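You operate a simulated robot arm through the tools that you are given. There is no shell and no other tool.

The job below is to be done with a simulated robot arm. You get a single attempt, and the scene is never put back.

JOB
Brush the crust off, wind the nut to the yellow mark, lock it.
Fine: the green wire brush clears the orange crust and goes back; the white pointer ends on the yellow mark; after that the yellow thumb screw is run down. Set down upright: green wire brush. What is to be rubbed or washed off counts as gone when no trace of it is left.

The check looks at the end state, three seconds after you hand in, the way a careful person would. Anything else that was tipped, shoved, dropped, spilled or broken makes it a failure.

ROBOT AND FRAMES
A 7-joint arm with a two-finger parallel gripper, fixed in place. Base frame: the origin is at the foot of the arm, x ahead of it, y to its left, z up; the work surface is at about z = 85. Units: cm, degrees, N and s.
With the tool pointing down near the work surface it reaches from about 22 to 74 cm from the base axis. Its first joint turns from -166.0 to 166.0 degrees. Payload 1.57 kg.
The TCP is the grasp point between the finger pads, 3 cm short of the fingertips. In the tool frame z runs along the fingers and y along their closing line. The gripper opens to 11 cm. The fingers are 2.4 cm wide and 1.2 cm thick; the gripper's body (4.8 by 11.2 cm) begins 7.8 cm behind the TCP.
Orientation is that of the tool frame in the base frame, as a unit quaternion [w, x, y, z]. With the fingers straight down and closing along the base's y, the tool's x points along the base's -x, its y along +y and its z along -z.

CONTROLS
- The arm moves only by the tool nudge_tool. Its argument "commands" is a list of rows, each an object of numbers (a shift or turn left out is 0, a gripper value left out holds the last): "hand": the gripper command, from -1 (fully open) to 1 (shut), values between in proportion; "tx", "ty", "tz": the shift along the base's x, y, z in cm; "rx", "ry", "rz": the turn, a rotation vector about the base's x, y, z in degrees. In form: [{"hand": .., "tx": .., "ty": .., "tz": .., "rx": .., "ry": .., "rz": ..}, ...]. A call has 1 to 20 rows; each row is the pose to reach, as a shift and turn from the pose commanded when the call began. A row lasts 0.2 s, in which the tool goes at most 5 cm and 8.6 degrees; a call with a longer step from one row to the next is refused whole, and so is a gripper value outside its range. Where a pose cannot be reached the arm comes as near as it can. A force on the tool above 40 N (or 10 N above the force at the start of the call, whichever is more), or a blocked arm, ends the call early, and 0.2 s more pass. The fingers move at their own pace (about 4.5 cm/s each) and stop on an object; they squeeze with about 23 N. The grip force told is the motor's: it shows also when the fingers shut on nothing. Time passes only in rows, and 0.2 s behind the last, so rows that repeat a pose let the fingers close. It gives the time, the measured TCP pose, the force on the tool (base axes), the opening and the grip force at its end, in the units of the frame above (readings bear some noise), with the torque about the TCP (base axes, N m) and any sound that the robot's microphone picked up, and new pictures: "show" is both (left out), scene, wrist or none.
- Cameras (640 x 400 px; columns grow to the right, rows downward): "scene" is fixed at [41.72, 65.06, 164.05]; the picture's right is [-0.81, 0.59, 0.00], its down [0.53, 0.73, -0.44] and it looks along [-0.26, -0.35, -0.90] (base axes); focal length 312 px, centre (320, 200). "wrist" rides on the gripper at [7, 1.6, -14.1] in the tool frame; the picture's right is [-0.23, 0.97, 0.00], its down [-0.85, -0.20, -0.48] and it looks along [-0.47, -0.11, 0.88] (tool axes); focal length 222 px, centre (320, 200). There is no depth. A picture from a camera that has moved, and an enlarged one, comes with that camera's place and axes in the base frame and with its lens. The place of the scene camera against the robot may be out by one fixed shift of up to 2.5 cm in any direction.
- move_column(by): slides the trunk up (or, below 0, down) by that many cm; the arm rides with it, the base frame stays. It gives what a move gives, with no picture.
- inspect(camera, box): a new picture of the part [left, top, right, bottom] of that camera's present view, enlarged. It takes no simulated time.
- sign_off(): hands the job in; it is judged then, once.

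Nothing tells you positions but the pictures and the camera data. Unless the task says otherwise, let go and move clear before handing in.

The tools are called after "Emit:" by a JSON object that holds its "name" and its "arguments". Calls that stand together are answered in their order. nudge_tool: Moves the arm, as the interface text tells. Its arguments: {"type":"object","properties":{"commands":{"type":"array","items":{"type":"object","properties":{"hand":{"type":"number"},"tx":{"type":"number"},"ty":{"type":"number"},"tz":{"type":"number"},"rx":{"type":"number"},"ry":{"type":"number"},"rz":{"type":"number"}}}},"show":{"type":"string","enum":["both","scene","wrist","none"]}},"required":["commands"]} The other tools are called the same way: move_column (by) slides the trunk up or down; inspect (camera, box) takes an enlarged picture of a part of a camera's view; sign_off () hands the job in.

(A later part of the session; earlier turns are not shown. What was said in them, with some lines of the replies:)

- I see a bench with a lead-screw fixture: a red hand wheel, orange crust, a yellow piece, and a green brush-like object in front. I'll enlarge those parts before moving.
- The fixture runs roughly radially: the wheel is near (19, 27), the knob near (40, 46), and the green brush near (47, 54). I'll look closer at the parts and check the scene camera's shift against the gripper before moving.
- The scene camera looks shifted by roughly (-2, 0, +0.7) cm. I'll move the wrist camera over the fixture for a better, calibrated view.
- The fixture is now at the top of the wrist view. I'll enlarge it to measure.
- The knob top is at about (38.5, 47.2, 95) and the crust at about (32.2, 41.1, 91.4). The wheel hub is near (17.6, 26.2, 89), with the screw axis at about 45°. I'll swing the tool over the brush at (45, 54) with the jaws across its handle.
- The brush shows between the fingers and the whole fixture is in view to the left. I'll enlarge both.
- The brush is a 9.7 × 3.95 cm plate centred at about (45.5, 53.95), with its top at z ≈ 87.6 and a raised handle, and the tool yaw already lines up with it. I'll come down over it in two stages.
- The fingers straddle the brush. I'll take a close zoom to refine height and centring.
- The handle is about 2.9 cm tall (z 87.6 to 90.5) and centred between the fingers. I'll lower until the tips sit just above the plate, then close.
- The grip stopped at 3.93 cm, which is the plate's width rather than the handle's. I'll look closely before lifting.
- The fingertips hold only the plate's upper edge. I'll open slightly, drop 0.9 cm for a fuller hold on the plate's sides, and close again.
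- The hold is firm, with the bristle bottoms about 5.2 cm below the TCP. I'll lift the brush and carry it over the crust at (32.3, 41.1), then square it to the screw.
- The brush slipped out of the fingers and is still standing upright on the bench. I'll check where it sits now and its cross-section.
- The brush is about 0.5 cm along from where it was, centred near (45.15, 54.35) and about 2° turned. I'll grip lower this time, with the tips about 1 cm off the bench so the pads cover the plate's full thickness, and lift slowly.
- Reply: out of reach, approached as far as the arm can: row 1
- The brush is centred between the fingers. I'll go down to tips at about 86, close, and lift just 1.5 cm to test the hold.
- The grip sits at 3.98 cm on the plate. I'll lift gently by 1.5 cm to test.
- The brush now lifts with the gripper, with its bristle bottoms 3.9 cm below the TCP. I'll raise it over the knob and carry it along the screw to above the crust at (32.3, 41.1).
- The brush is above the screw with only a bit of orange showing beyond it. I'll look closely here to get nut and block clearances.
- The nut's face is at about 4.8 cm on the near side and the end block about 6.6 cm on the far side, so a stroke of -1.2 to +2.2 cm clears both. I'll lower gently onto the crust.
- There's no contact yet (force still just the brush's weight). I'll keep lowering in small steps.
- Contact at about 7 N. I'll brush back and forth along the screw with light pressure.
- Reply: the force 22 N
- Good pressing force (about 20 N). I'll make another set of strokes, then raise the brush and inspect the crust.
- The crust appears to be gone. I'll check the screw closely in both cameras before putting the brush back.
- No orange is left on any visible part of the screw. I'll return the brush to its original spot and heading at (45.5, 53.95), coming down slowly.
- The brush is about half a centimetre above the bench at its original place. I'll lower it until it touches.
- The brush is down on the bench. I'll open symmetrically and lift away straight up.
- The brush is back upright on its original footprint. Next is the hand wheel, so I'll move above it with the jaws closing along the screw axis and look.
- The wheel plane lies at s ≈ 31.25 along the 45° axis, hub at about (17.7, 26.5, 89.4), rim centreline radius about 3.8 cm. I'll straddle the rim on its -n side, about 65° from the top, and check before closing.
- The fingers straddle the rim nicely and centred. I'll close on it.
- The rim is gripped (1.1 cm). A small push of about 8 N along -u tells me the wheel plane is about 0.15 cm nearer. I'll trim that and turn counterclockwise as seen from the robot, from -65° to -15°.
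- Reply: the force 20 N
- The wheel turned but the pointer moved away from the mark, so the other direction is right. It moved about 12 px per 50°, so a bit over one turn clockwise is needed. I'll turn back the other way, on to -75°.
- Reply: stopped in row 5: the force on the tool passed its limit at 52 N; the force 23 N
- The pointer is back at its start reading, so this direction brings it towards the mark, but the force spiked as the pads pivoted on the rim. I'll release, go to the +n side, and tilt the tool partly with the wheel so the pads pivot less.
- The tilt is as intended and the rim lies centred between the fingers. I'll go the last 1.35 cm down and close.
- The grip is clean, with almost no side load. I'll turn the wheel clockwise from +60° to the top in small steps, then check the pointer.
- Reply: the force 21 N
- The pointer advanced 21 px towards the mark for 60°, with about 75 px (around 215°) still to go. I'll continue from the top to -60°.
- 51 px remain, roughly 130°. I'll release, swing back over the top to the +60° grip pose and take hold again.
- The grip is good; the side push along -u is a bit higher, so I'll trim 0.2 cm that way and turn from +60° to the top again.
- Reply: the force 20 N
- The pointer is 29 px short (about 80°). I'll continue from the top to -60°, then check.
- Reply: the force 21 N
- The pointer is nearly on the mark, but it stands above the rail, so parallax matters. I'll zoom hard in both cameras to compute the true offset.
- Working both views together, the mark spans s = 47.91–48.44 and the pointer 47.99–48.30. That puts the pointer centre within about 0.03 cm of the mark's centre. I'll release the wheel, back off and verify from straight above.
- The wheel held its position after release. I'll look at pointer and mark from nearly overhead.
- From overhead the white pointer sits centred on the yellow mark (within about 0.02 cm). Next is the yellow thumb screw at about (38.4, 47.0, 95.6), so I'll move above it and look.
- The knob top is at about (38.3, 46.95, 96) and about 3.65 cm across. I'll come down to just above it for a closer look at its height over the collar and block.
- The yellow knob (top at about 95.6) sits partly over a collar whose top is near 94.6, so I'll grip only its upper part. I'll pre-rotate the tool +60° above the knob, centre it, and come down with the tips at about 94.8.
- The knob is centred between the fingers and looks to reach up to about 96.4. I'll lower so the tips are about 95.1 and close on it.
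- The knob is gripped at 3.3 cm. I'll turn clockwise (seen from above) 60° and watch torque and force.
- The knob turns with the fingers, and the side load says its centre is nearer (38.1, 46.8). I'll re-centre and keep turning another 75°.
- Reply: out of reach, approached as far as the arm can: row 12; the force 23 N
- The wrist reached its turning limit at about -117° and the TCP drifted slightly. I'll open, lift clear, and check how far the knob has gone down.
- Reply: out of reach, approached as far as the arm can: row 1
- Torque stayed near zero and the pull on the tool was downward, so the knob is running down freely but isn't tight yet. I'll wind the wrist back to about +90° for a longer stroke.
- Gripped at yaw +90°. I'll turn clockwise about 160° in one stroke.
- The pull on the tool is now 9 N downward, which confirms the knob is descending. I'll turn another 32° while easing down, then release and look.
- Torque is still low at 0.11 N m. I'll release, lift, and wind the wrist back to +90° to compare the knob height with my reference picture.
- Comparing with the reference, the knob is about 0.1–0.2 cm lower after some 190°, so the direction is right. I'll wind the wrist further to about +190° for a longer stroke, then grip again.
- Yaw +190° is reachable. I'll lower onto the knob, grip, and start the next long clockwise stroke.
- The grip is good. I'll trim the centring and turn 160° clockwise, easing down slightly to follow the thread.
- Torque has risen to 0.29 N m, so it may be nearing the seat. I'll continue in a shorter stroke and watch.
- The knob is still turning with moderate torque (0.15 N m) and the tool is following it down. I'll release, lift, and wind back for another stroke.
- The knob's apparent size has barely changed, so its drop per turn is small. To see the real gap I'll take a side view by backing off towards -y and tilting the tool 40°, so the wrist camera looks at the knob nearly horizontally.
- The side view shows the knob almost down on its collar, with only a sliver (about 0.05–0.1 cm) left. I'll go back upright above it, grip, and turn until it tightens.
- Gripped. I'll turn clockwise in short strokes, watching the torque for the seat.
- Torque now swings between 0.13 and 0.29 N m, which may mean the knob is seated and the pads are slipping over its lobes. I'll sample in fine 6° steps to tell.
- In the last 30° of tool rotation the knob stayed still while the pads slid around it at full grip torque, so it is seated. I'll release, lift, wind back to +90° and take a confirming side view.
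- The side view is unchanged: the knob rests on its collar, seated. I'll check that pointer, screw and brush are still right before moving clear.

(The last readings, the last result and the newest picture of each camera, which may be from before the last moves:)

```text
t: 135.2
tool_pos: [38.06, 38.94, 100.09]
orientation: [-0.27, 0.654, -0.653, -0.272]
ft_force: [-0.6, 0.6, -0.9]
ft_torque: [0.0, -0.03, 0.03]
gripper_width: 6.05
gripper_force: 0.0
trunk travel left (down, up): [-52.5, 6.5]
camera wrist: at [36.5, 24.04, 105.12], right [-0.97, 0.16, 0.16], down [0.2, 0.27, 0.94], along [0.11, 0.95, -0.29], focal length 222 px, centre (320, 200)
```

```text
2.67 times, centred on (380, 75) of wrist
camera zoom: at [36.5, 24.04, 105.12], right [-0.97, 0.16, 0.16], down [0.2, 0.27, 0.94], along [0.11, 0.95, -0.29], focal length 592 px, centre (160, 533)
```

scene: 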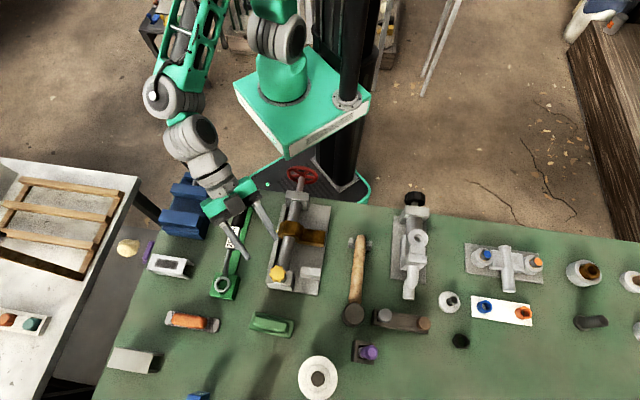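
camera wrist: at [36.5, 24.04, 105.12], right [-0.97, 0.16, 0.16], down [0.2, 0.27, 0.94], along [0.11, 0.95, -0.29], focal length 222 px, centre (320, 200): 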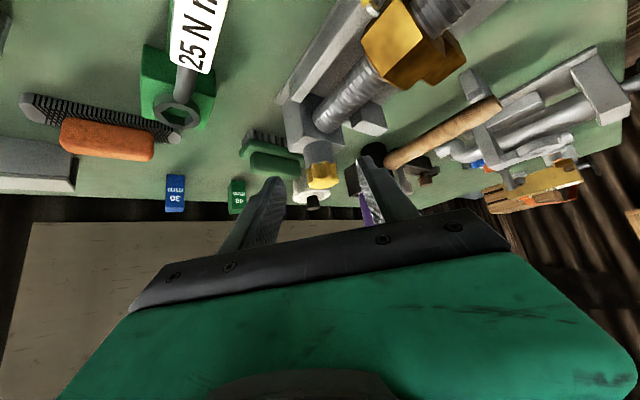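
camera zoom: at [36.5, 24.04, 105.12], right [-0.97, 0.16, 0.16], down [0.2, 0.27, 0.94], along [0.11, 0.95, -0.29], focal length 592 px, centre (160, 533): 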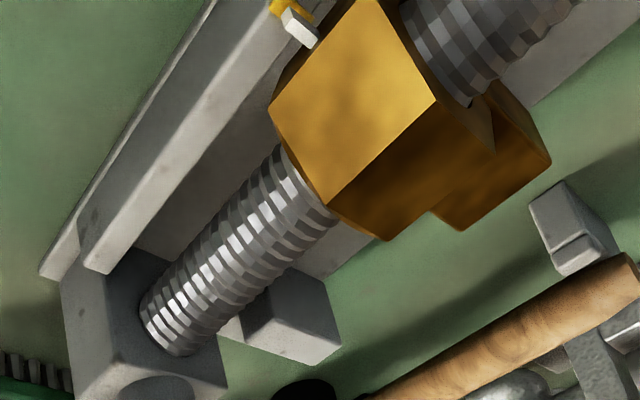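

Pointer, screw and brush are all as they should be, and the knob is down on its collar. I'll retract the arm up and clear of the bench.

Emit:
{"name": "nudge_tool", "arguments": {"commands": [{"hand": -0.1, "tz": 3}, {"hand": -0.1, "tz": 7, "rx": -7}, {"hand": -0.1, "tz": 11, "rx": -14}, {"hand": -0.1, "tz": 15, "rx": -21}, {"hand": -0.1, "tx": -3, "tz": 18, "rx": -28}, {"hand": -0.1, "tx": -6, "ty": -1, "tz": 20, "rx": -35}, {"hand": -0.1, "tx": -9, "ty": -2, "tz": 22, "rx": -42}, {"hand": -0.1, "tx": -12, "ty": -3, "tz": 24, "rx": -45}, {"hand": -0.1, "tx": -15, "ty": -3.5, "tz": 25, "rx": -45}, {"hand": -0.1, "tx": -17, "ty": -3.5, "tz": 25, "rx": -45}, {"hand": -0.1, "tx": -17, "ty": -3.5, "tz": 25, "rx": -45}], "show": "both"}}

Emit:
{"name": "inspect", "arguments": {"camera": "scene", "box": [230, 150, 350, 350]}}

Emit:
{"name": "inspect", "arguments": {"camera": "scene", "box": [255, 245, 335, 295]}}

```text
t: 137.6
tool_pos: [21.15, 35.39, 124.85]
orientation: [0.002, 0.708, -0.706, -0.001]
ft_force: [0.6, -0.8, 0.0]
ft_torque: [-0.01, 0.01, -0.02]
gripper_width: 6.04
gripper_force: 0.0
out of reach, approached as far as the arm can: row 8
trunk travel left (down, up): [-52.5, 6.5]
camera wrist: at [19.44, 28.49, 139.05], right [-0.97, 0.23, 0.0], down [0.2, 0.86, 0.48], along [0.11, 0.46, -0.88], focal length 222 px, centre (320, 200)
```

scene: 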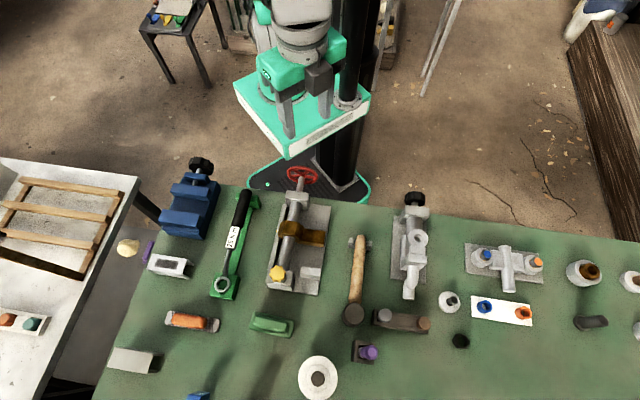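
wrist: 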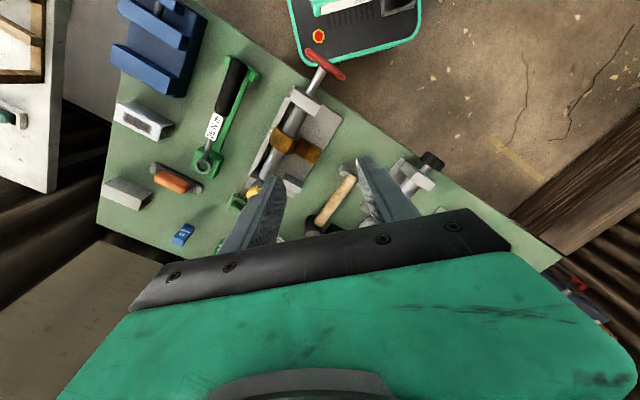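

```text
2.00 times, centred on (290, 250) of scene
camera zoom: at [41.72, 65.06, 164.05], right [-0.81, 0.59, 0.0], down [0.53, 0.73, -0.44], along [-0.26, -0.35, -0.9], focal length 623 px, centre (380, 100)
```

zoom: 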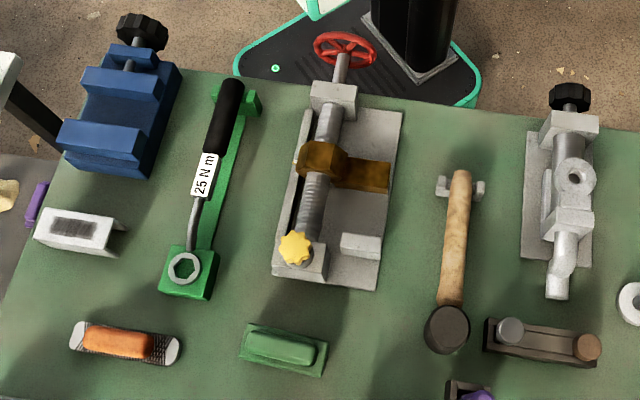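

```text
8.00 times, centred on (295, 270) of scene
camera zoom: at [41.72, 65.06, 164.05], right [-0.81, 0.59, 0.0], down [0.53, 0.73, -0.44], along [-0.26, -0.35, -0.9], focal length 2493 px, centre (520, -360)
```

zoom: 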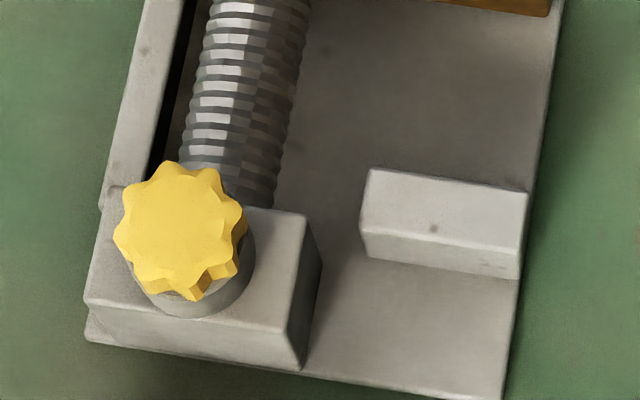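

Everything looks right, but I want to be sure the thumb screw is fully tight. I'll return for one more check: grip it once more, turn, and see whether it moves at all.

Emit:
{"name": "nudge_tool", "arguments": {"commands": [{"hand": -0.1, "tx": 2.2, "ty": 1.4, "tz": -2.5}, {"hand": -0.1, "tx": 4.7, "ty": 3.1, "tz": -5.5}, {"hand": -0.1, "tx": 7.2, "ty": 4.8, "tz": -9}, {"hand": -0.1, "tx": 9.7, "ty": 6.5, "tz": -12}, {"hand": -0.1, "tx": 12.2, "ty": 8.2, "tz": -15}, {"hand": -0.1, "tx": 14.7, "ty": 9.9, "tz": -18.5}, {"hand": -0.1, "tx": 17.23, "ty": 11.52, "tz": -22}, {"hand": -0.1, "tx": 17.23, "ty": 11.52, "tz": -22}, {"hand": -0.1, "tx": 17.23, "ty": 11.52, "tz": -25}, {"hand": -0.1, "tx": 17.23, "ty": 11.52, "tz": -27.5}, {"hand": -0.1, "tx": 17.23, "ty": 11.52, "tz": -27.5}, {"hand": 0.2, "tx": 17.23, "ty": 11.52, "tz": -27.5}, {"hand": 1, "tx": 17.23, "ty": 11.52, "tz": -27.5}, {"hand": 1, "tx": 17.23, "ty": 11.52, "tz": -27.5}, {"hand": 1, "tx": 17.23, "ty": 11.52, "tz": -27.5}, {"hand": 1, "tx": 17.23, "ty": 11.52, "tz": -27.5}], "show": "none"}}

Emit:
{"name": "inspect", "arguments": {"camera": "wrist", "box": [280, 145, 360, 215]}}

Emit:
{"name": "nudge_tool", "arguments": {"commands": [{"hand": 1, "rz": -6}, {"hand": 1, "rz": -12}, {"hand": 1, "rz": -18}, {"hand": 1, "rz": -24}, {"hand": 1, "rz": -30}], "show": "none"}}

Emit:
{"name": "inspect", "arguments": {"camera": "wrist", "box": [280, 145, 360, 215]}}

```text
t: 141.0
tool_pos: [38.4, 46.75, 97.19]
orientation: [-0.003, -0.707, 0.707, 0.0]
ft_force: [-5.4, 1.0, -3.1]
ft_torque: [0.11, 0.1, -0.2]
gripper_width: 3.75
gripper_force: 43.6
trunk travel left (down, up): [-52.5, 6.5]
```

```text
5.71 times, centred on (320, 180) of wrist
camera zoom: at [36.74, 39.94, 111.36], right [-0.97, 0.23, 0.0], down [0.2, 0.86, 0.48], along [0.11, 0.46, -0.88], focal length 1269 px, centre (320, 314)
```

zoom: 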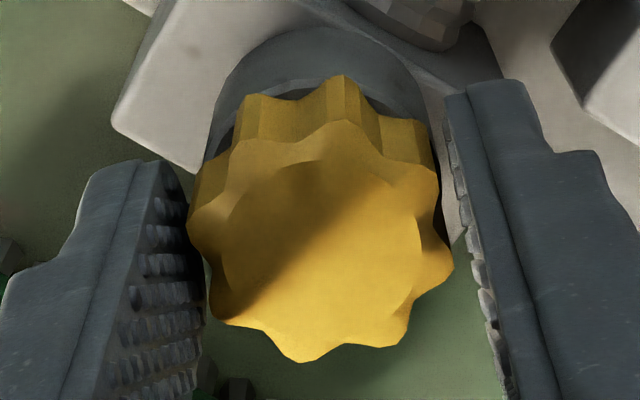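

```text
t: 142.2
tool_pos: [38.33, 46.95, 97.31]
orientation: [-0.002, -0.5, 0.866, 0.001]
ft_force: [-2.8, 0.5, -15.7]
ft_torque: [0.18, -0.11, 1.98]
gripper_width: 3.75
gripper_force: 43.4
trunk travel left (down, up): [-52.5, 6.5]
```

```text
5.71 times, centred on (320, 180) of wrist
camera zoom: at [33.51, 41.75, 111.48], right [-0.73, 0.68, 0.0], down [0.6, 0.64, 0.47], along [0.32, 0.35, -0.88], focal length 1269 px, centre (320, 314)
```

zoom: 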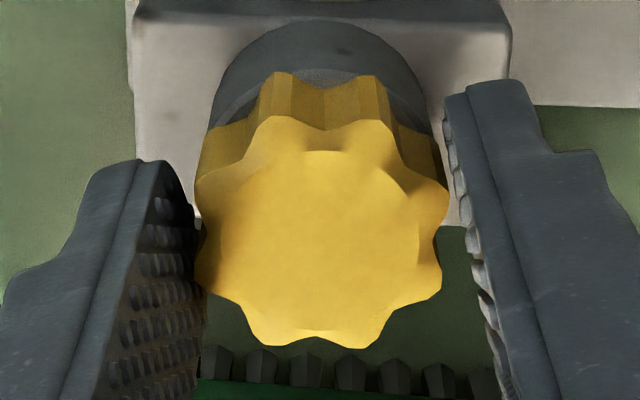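

The tips went about 0.4 cm lower this time and closed on the fixed collar (3.75 cm) instead of the knob. I'll release at once, lift, and check nothing shifted.

Emit:
{"name": "nudge_tool", "arguments": {"commands": [{"hand": 0.2}, {"hand": -0.1}, {"hand": -0.1}, {"hand": -0.1, "tz": 1}, {"hand": -0.1, "tz": 4}, {"hand": -0.1, "tz": 6}, {"hand": -0.1, "tz": 6}], "show": "both"}}

Emit:
{"name": "inspect", "arguments": {"camera": "wrist", "box": [260, 110, 380, 210]}}

Emit:
{"name": "inspect", "arguments": {"camera": "scene", "box": [255, 200, 335, 250]}}

```text
t: 143.8
tool_pos: [38.59, 46.88, 103.5]
orientation: [-0.002, -0.5, 0.866, 0.001]
ft_force: [0.4, -0.9, -0.2]
ft_torque: [-0.06, -0.03, 0.01]
gripper_width: 6.04
gripper_force: 0.1
trunk travel left (down, up): [-52.5, 6.5]
camera wrist: at [33.65, 41.68, 117.63], right [-0.73, 0.68, 0.0], down [0.6, 0.64, 0.48], along [0.32, 0.35, -0.88], focal length 222 px, centre (320, 200)
```

scene: 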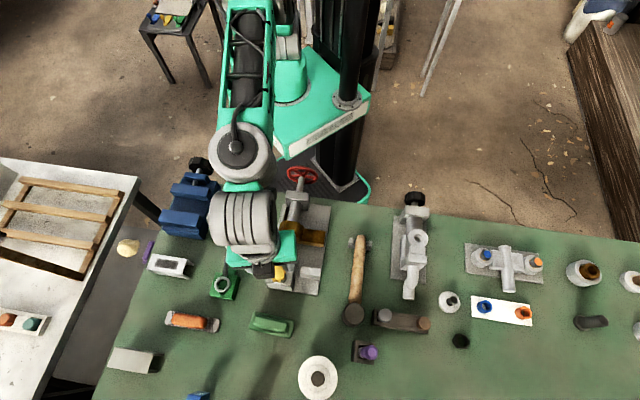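
wrist: 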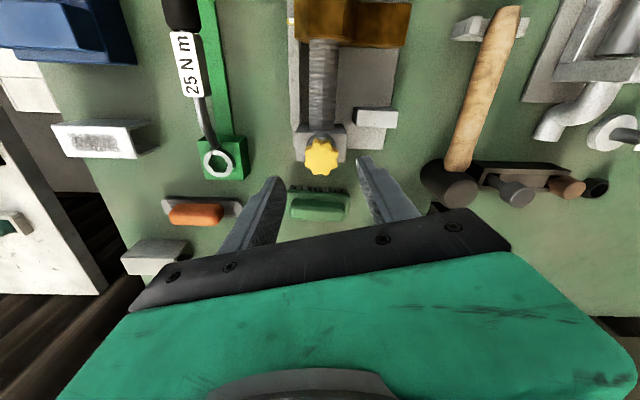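

```text
4.00 times, centred on (320, 160) of wrist
camera zoom: at [33.65, 41.68, 117.63], right [-0.73, 0.68, 0.0], down [0.6, 0.64, 0.48], along [0.32, 0.35, -0.88], focal length 888 px, centre (320, 360)
```

zoom: 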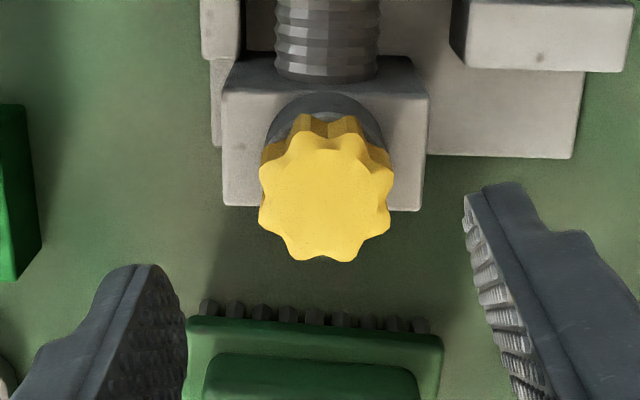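

```text
8.00 times, centred on (295, 225) of scene
camera zoom: at [41.72, 65.06, 164.05], right [-0.81, 0.59, 0.0], down [0.53, 0.73, -0.44], along [-0.26, -0.35, -0.9], focal length 2493 px, centre (520, 0)
```

zoom: 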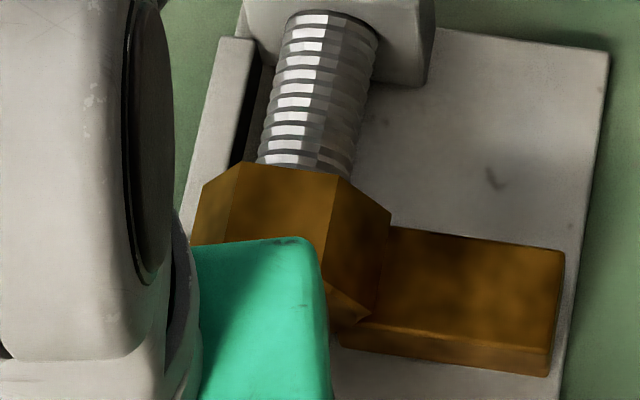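

Nothing moved. I'll grip the knob again at the proper height (TCP about 97.75) and repeat the movement test.

Emit:
{"name": "nudge_tool", "arguments": {"commands": [{"hand": -0.1, "tx": -0.1, "tz": -2.5}, {"hand": -0.1, "tx": -0.1, "tz": -5}, {"hand": -0.1, "tx": -0.1, "tz": -5.6}, {"hand": -0.1, "tx": -0.1, "tz": -5.6}], "show": "none"}}

Emit:
{"name": "nudge_tool", "arguments": {"commands": [{"hand": 0.2}, {"hand": 1}, {"hand": 1}, {"hand": 1}, {"hand": 1}], "show": "none"}}

Emit:
{"name": "inspect", "arguments": {"camera": "wrist", "box": [280, 145, 360, 215]}}

```text
t: 144.8
tool_pos: [38.4, 46.97, 97.99]
orientation: [-0.001, -0.499, 0.866, 0.001]
ft_force: [-0.5, 0.4, 0.4]
ft_torque: [0.0, 0.02, 0.0]
gripper_width: 6.02
gripper_force: 0.1
trunk travel left (down, up): [-52.5, 6.5]
```

```text
t: 146.0
tool_pos: [38.49, 46.96, 98.02]
orientation: [-0.002, -0.5, 0.866, 0.001]
ft_force: [3.8, -1.2, -0.2]
ft_torque: [-0.02, -0.15, 0.02]
gripper_width: 3.28
gripper_force: 23.1
trunk travel left (down, up): [-52.5, 6.5]
```

```text
5.71 times, centred on (320, 180) of wrist
camera zoom: at [33.53, 41.81, 112.16], right [-0.73, 0.68, 0.0], down [0.6, 0.64, 0.48], along [0.32, 0.35, -0.88], focal length 1269 px, centre (320, 314)
```

zoom: 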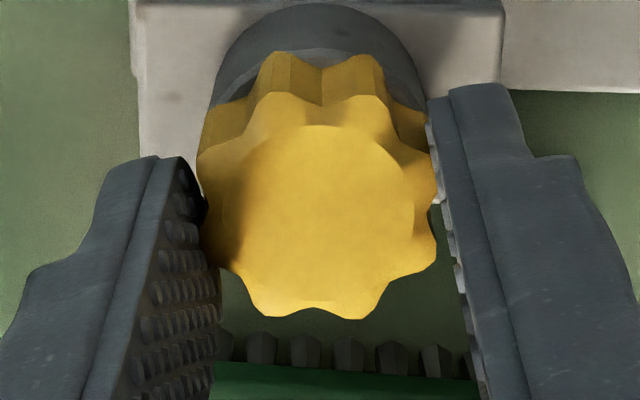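

The knob is gripped properly (3.28 cm). I'll turn clockwise 30° and compare the lobe pattern against the fingers.

Emit:
{"name": "nudge_tool", "arguments": {"commands": [{"hand": 1, "rz": -5}, {"hand": 1, "rz": -10}, {"hand": 1, "rz": -15}], "show": "none"}}

Emit:
{"name": "inspect", "arguments": {"camera": "wrist", "box": [280, 145, 360, 215]}}

Emit:
{"name": "nudge_tool", "arguments": {"commands": [{"hand": 1, "rz": -5}, {"hand": 1, "rz": -10}, {"hand": 1, "rz": -15}], "show": "none"}}

Emit:
{"name": "inspect", "arguments": {"camera": "wrist", "box": [280, 145, 360, 215]}}

```text
t: 146.8
tool_pos: [38.44, 46.91, 97.94]
orientation: [-0.001, -0.382, 0.924, 0.002]
ft_force: [4.8, -0.8, 2.2]
ft_torque: [-0.12, -0.3, 0.2]
gripper_width: 3.35
gripper_force: 22.9
trunk travel left (down, up): [-52.5, 6.5]
```

```text
5.71 times, centred on (320, 180) of wrist
camera zoom: at [32.32, 43.2, 112.15], right [-0.53, 0.85, 0.0], down [0.75, 0.46, 0.48], along [0.4, 0.25, -0.88], focal length 1269 px, centre (320, 314)
```

zoom: 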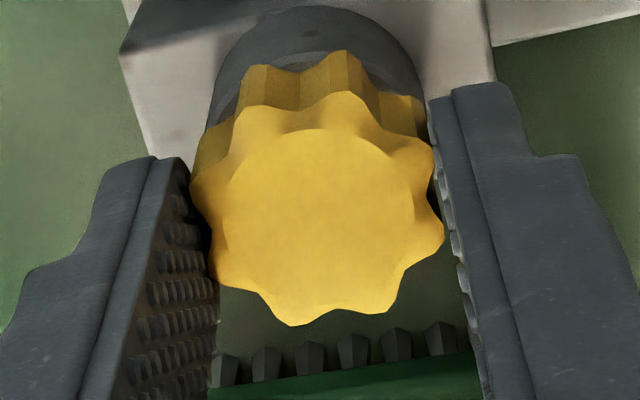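

```text
t: 147.6
tool_pos: [38.41, 46.79, 97.79]
orientation: [-0.002, -0.258, 0.966, 0.002]
ft_force: [3.4, -2.6, 5.0]
ft_torque: [-0.04, -0.06, 0.07]
gripper_width: 3.31
gripper_force: 22.6
trunk travel left (down, up): [-52.5, 6.5]
```

```text
5.71 times, centred on (320, 180) of wrist
camera zoom: at [31.5, 44.83, 112.09], right [-0.29, 0.96, 0.0], down [0.84, 0.25, 0.48], along [0.46, 0.14, -0.88], focal length 1269 px, centre (320, 314)
```

zoom: 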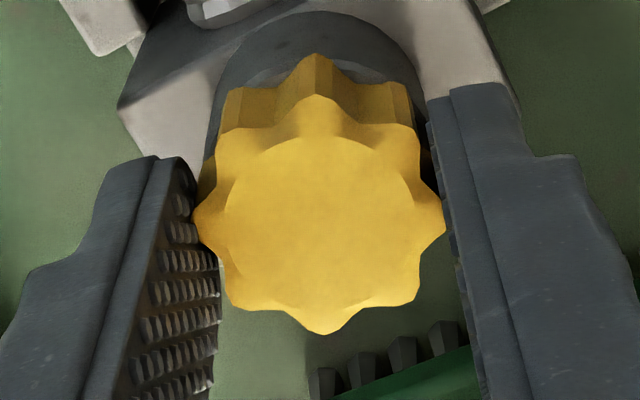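

The knob stays put while the pads slide around it, so the thumb screw is fully tightened. I'll release, lift off and retract clear.

Emit:
{"name": "nudge_tool", "arguments": {"commands": [{"hand": 0.2}, {"hand": -0.1}, {"hand": -0.1}, {"hand": -0.1, "tz": 1.5}, {"hand": -0.1, "tz": 4.5}, {"hand": -0.1, "tz": 8}, {"hand": -0.1, "tx": -2, "ty": -1.5, "tz": 11}, {"hand": -0.1, "tx": -5, "ty": -3.5, "tz": 14}, {"hand": -0.1, "tx": -8, "ty": -5.5, "tz": 17}, {"hand": -0.1, "tx": -11, "ty": -7.5, "tz": 20}, {"hand": -0.1, "tx": -14, "ty": -9.5, "tz": 23}, {"hand": -0.1, "tx": -17, "ty": -11.5, "tz": 26}, {"hand": -0.1, "tx": -17, "ty": -11.5, "tz": 26}], "show": "both"}}

Emit:
{"name": "inspect", "arguments": {"camera": "scene", "box": [230, 150, 350, 350]}}

Emit:
{"name": "inspect", "arguments": {"camera": "scene", "box": [270, 225, 286, 235]}}

Emit:
{"name": "inspect", "arguments": {"camera": "scene", "box": [255, 245, 335, 295]}}

Emit:
{"name": "inspect", "arguments": {"camera": "scene", "box": [255, 190, 335, 260]}}

```text
t: 150.4
tool_pos: [21.31, 35.47, 123.91]
orientation: [-0.001, -0.258, 0.966, 0.001]
ft_force: [0.3, 1.1, -0.5]
ft_torque: [-0.03, -0.03, 0.02]
gripper_width: 6.07
gripper_force: 0.1
trunk travel left (down, up): [-52.5, 6.5]
camera wrist: at [14.55, 33.53, 137.99], right [-0.29, 0.96, 0.0], down [0.84, 0.25, 0.48], along [0.46, 0.14, -0.88], focal length 222 px, centre (320, 200)
```

scene: 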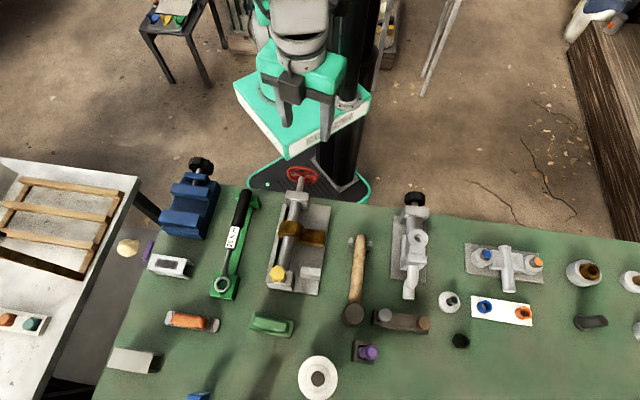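
wrist: 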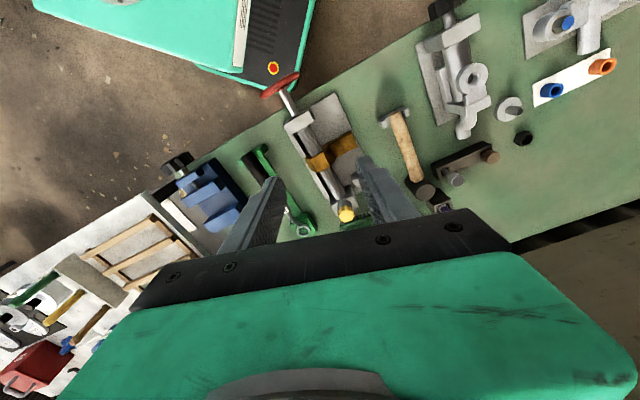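

```text
2.00 times, centred on (290, 250) of scene
camera zoom: at [41.72, 65.06, 164.05], right [-0.81, 0.59, 0.0], down [0.53, 0.73, -0.44], along [-0.26, -0.35, -0.9], focal length 623 px, centre (380, 100)
```

zoom: 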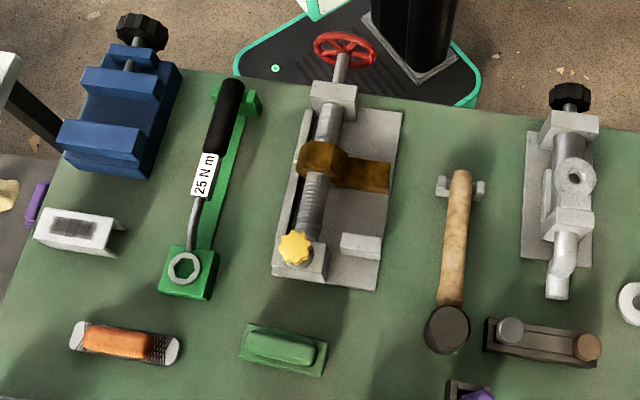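

```text
16.00 times, centred on (278, 230) of scene
camera zoom: at [41.72, 65.06, 164.05], right [-0.81, 0.59, 0.0], down [0.53, 0.73, -0.44], along [-0.26, -0.35, -0.9], focal length 4985 px, centre (992, -280)
```

zoom: 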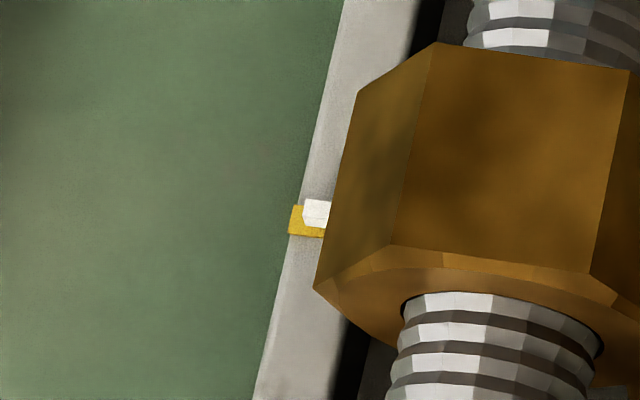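

```text
8.00 times, centred on (295, 270) of scene
camera zoom: at [41.72, 65.06, 164.05], right [-0.81, 0.59, 0.0], down [0.53, 0.73, -0.44], along [-0.26, -0.35, -0.9], focal length 2493 px, centre (520, -360)
```

zoom: 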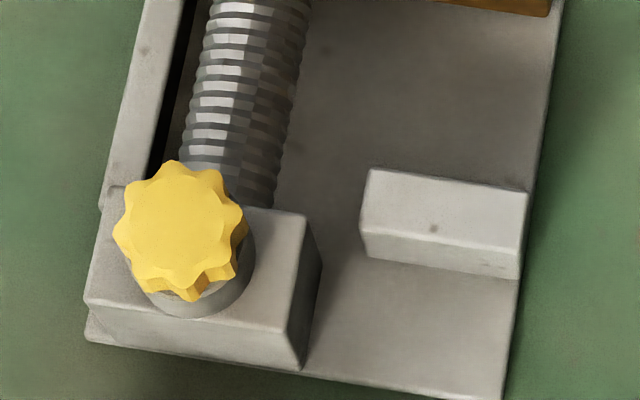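

```text
5.71 times, centred on (295, 225) of scene
camera zoom: at [41.72, 65.06, 164.05], right [-0.81, 0.59, 0.0], down [0.53, 0.73, -0.44], along [-0.26, -0.35, -0.9], focal length 1780 px, centre (463, 57)
```

zoom: 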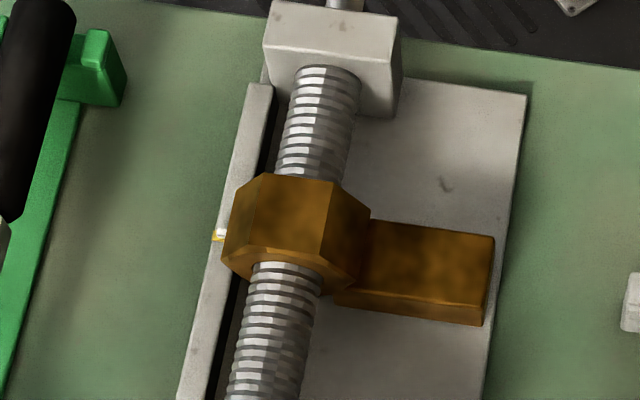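

The screw is clean, the brush stands back in its place, the pointer sits on the yellow mark and the thumb screw is tight on its collar. The arm is clear of the bench with the gripper empty, so I'm handing the job in.

Emit:
{"name": "sign_off", "arguments": {}}

```text
The job is handed in.
```

I've handed the job in with all three steps done; the judging result hasn't come back.

- **Crust:** the green brush cleared the orange crust, and no orange shows on the screw in any view, including a low side view. The underside of the screw can't be seen directly.
- **Brush:** it is back upright on its original spot. It slipped out of the gripper on the first lift, sliding about half a centimetre on the bench. I regripped it lower and set it back on its original footprint afterwards.
- **Nut:** the white pointer sits on the yellow mark, within about 0.02 cm of its centre when seen from above. It had not moved when I checked at the end.
- **Thumb screw:** the yellow knob is run down onto its collar. In the final test it stayed still while the fingers slid around it at full grip, which is as tight as this gripper can turn it.

While checking the thumb screw I closed on the fixed collar by mistake and twisted it with about 2 N·m. I let go straight away, and nothing had moved in the pictures afterwards.

The arm is clear of the bench with the gripper empty, and nothing else looks disturbed.
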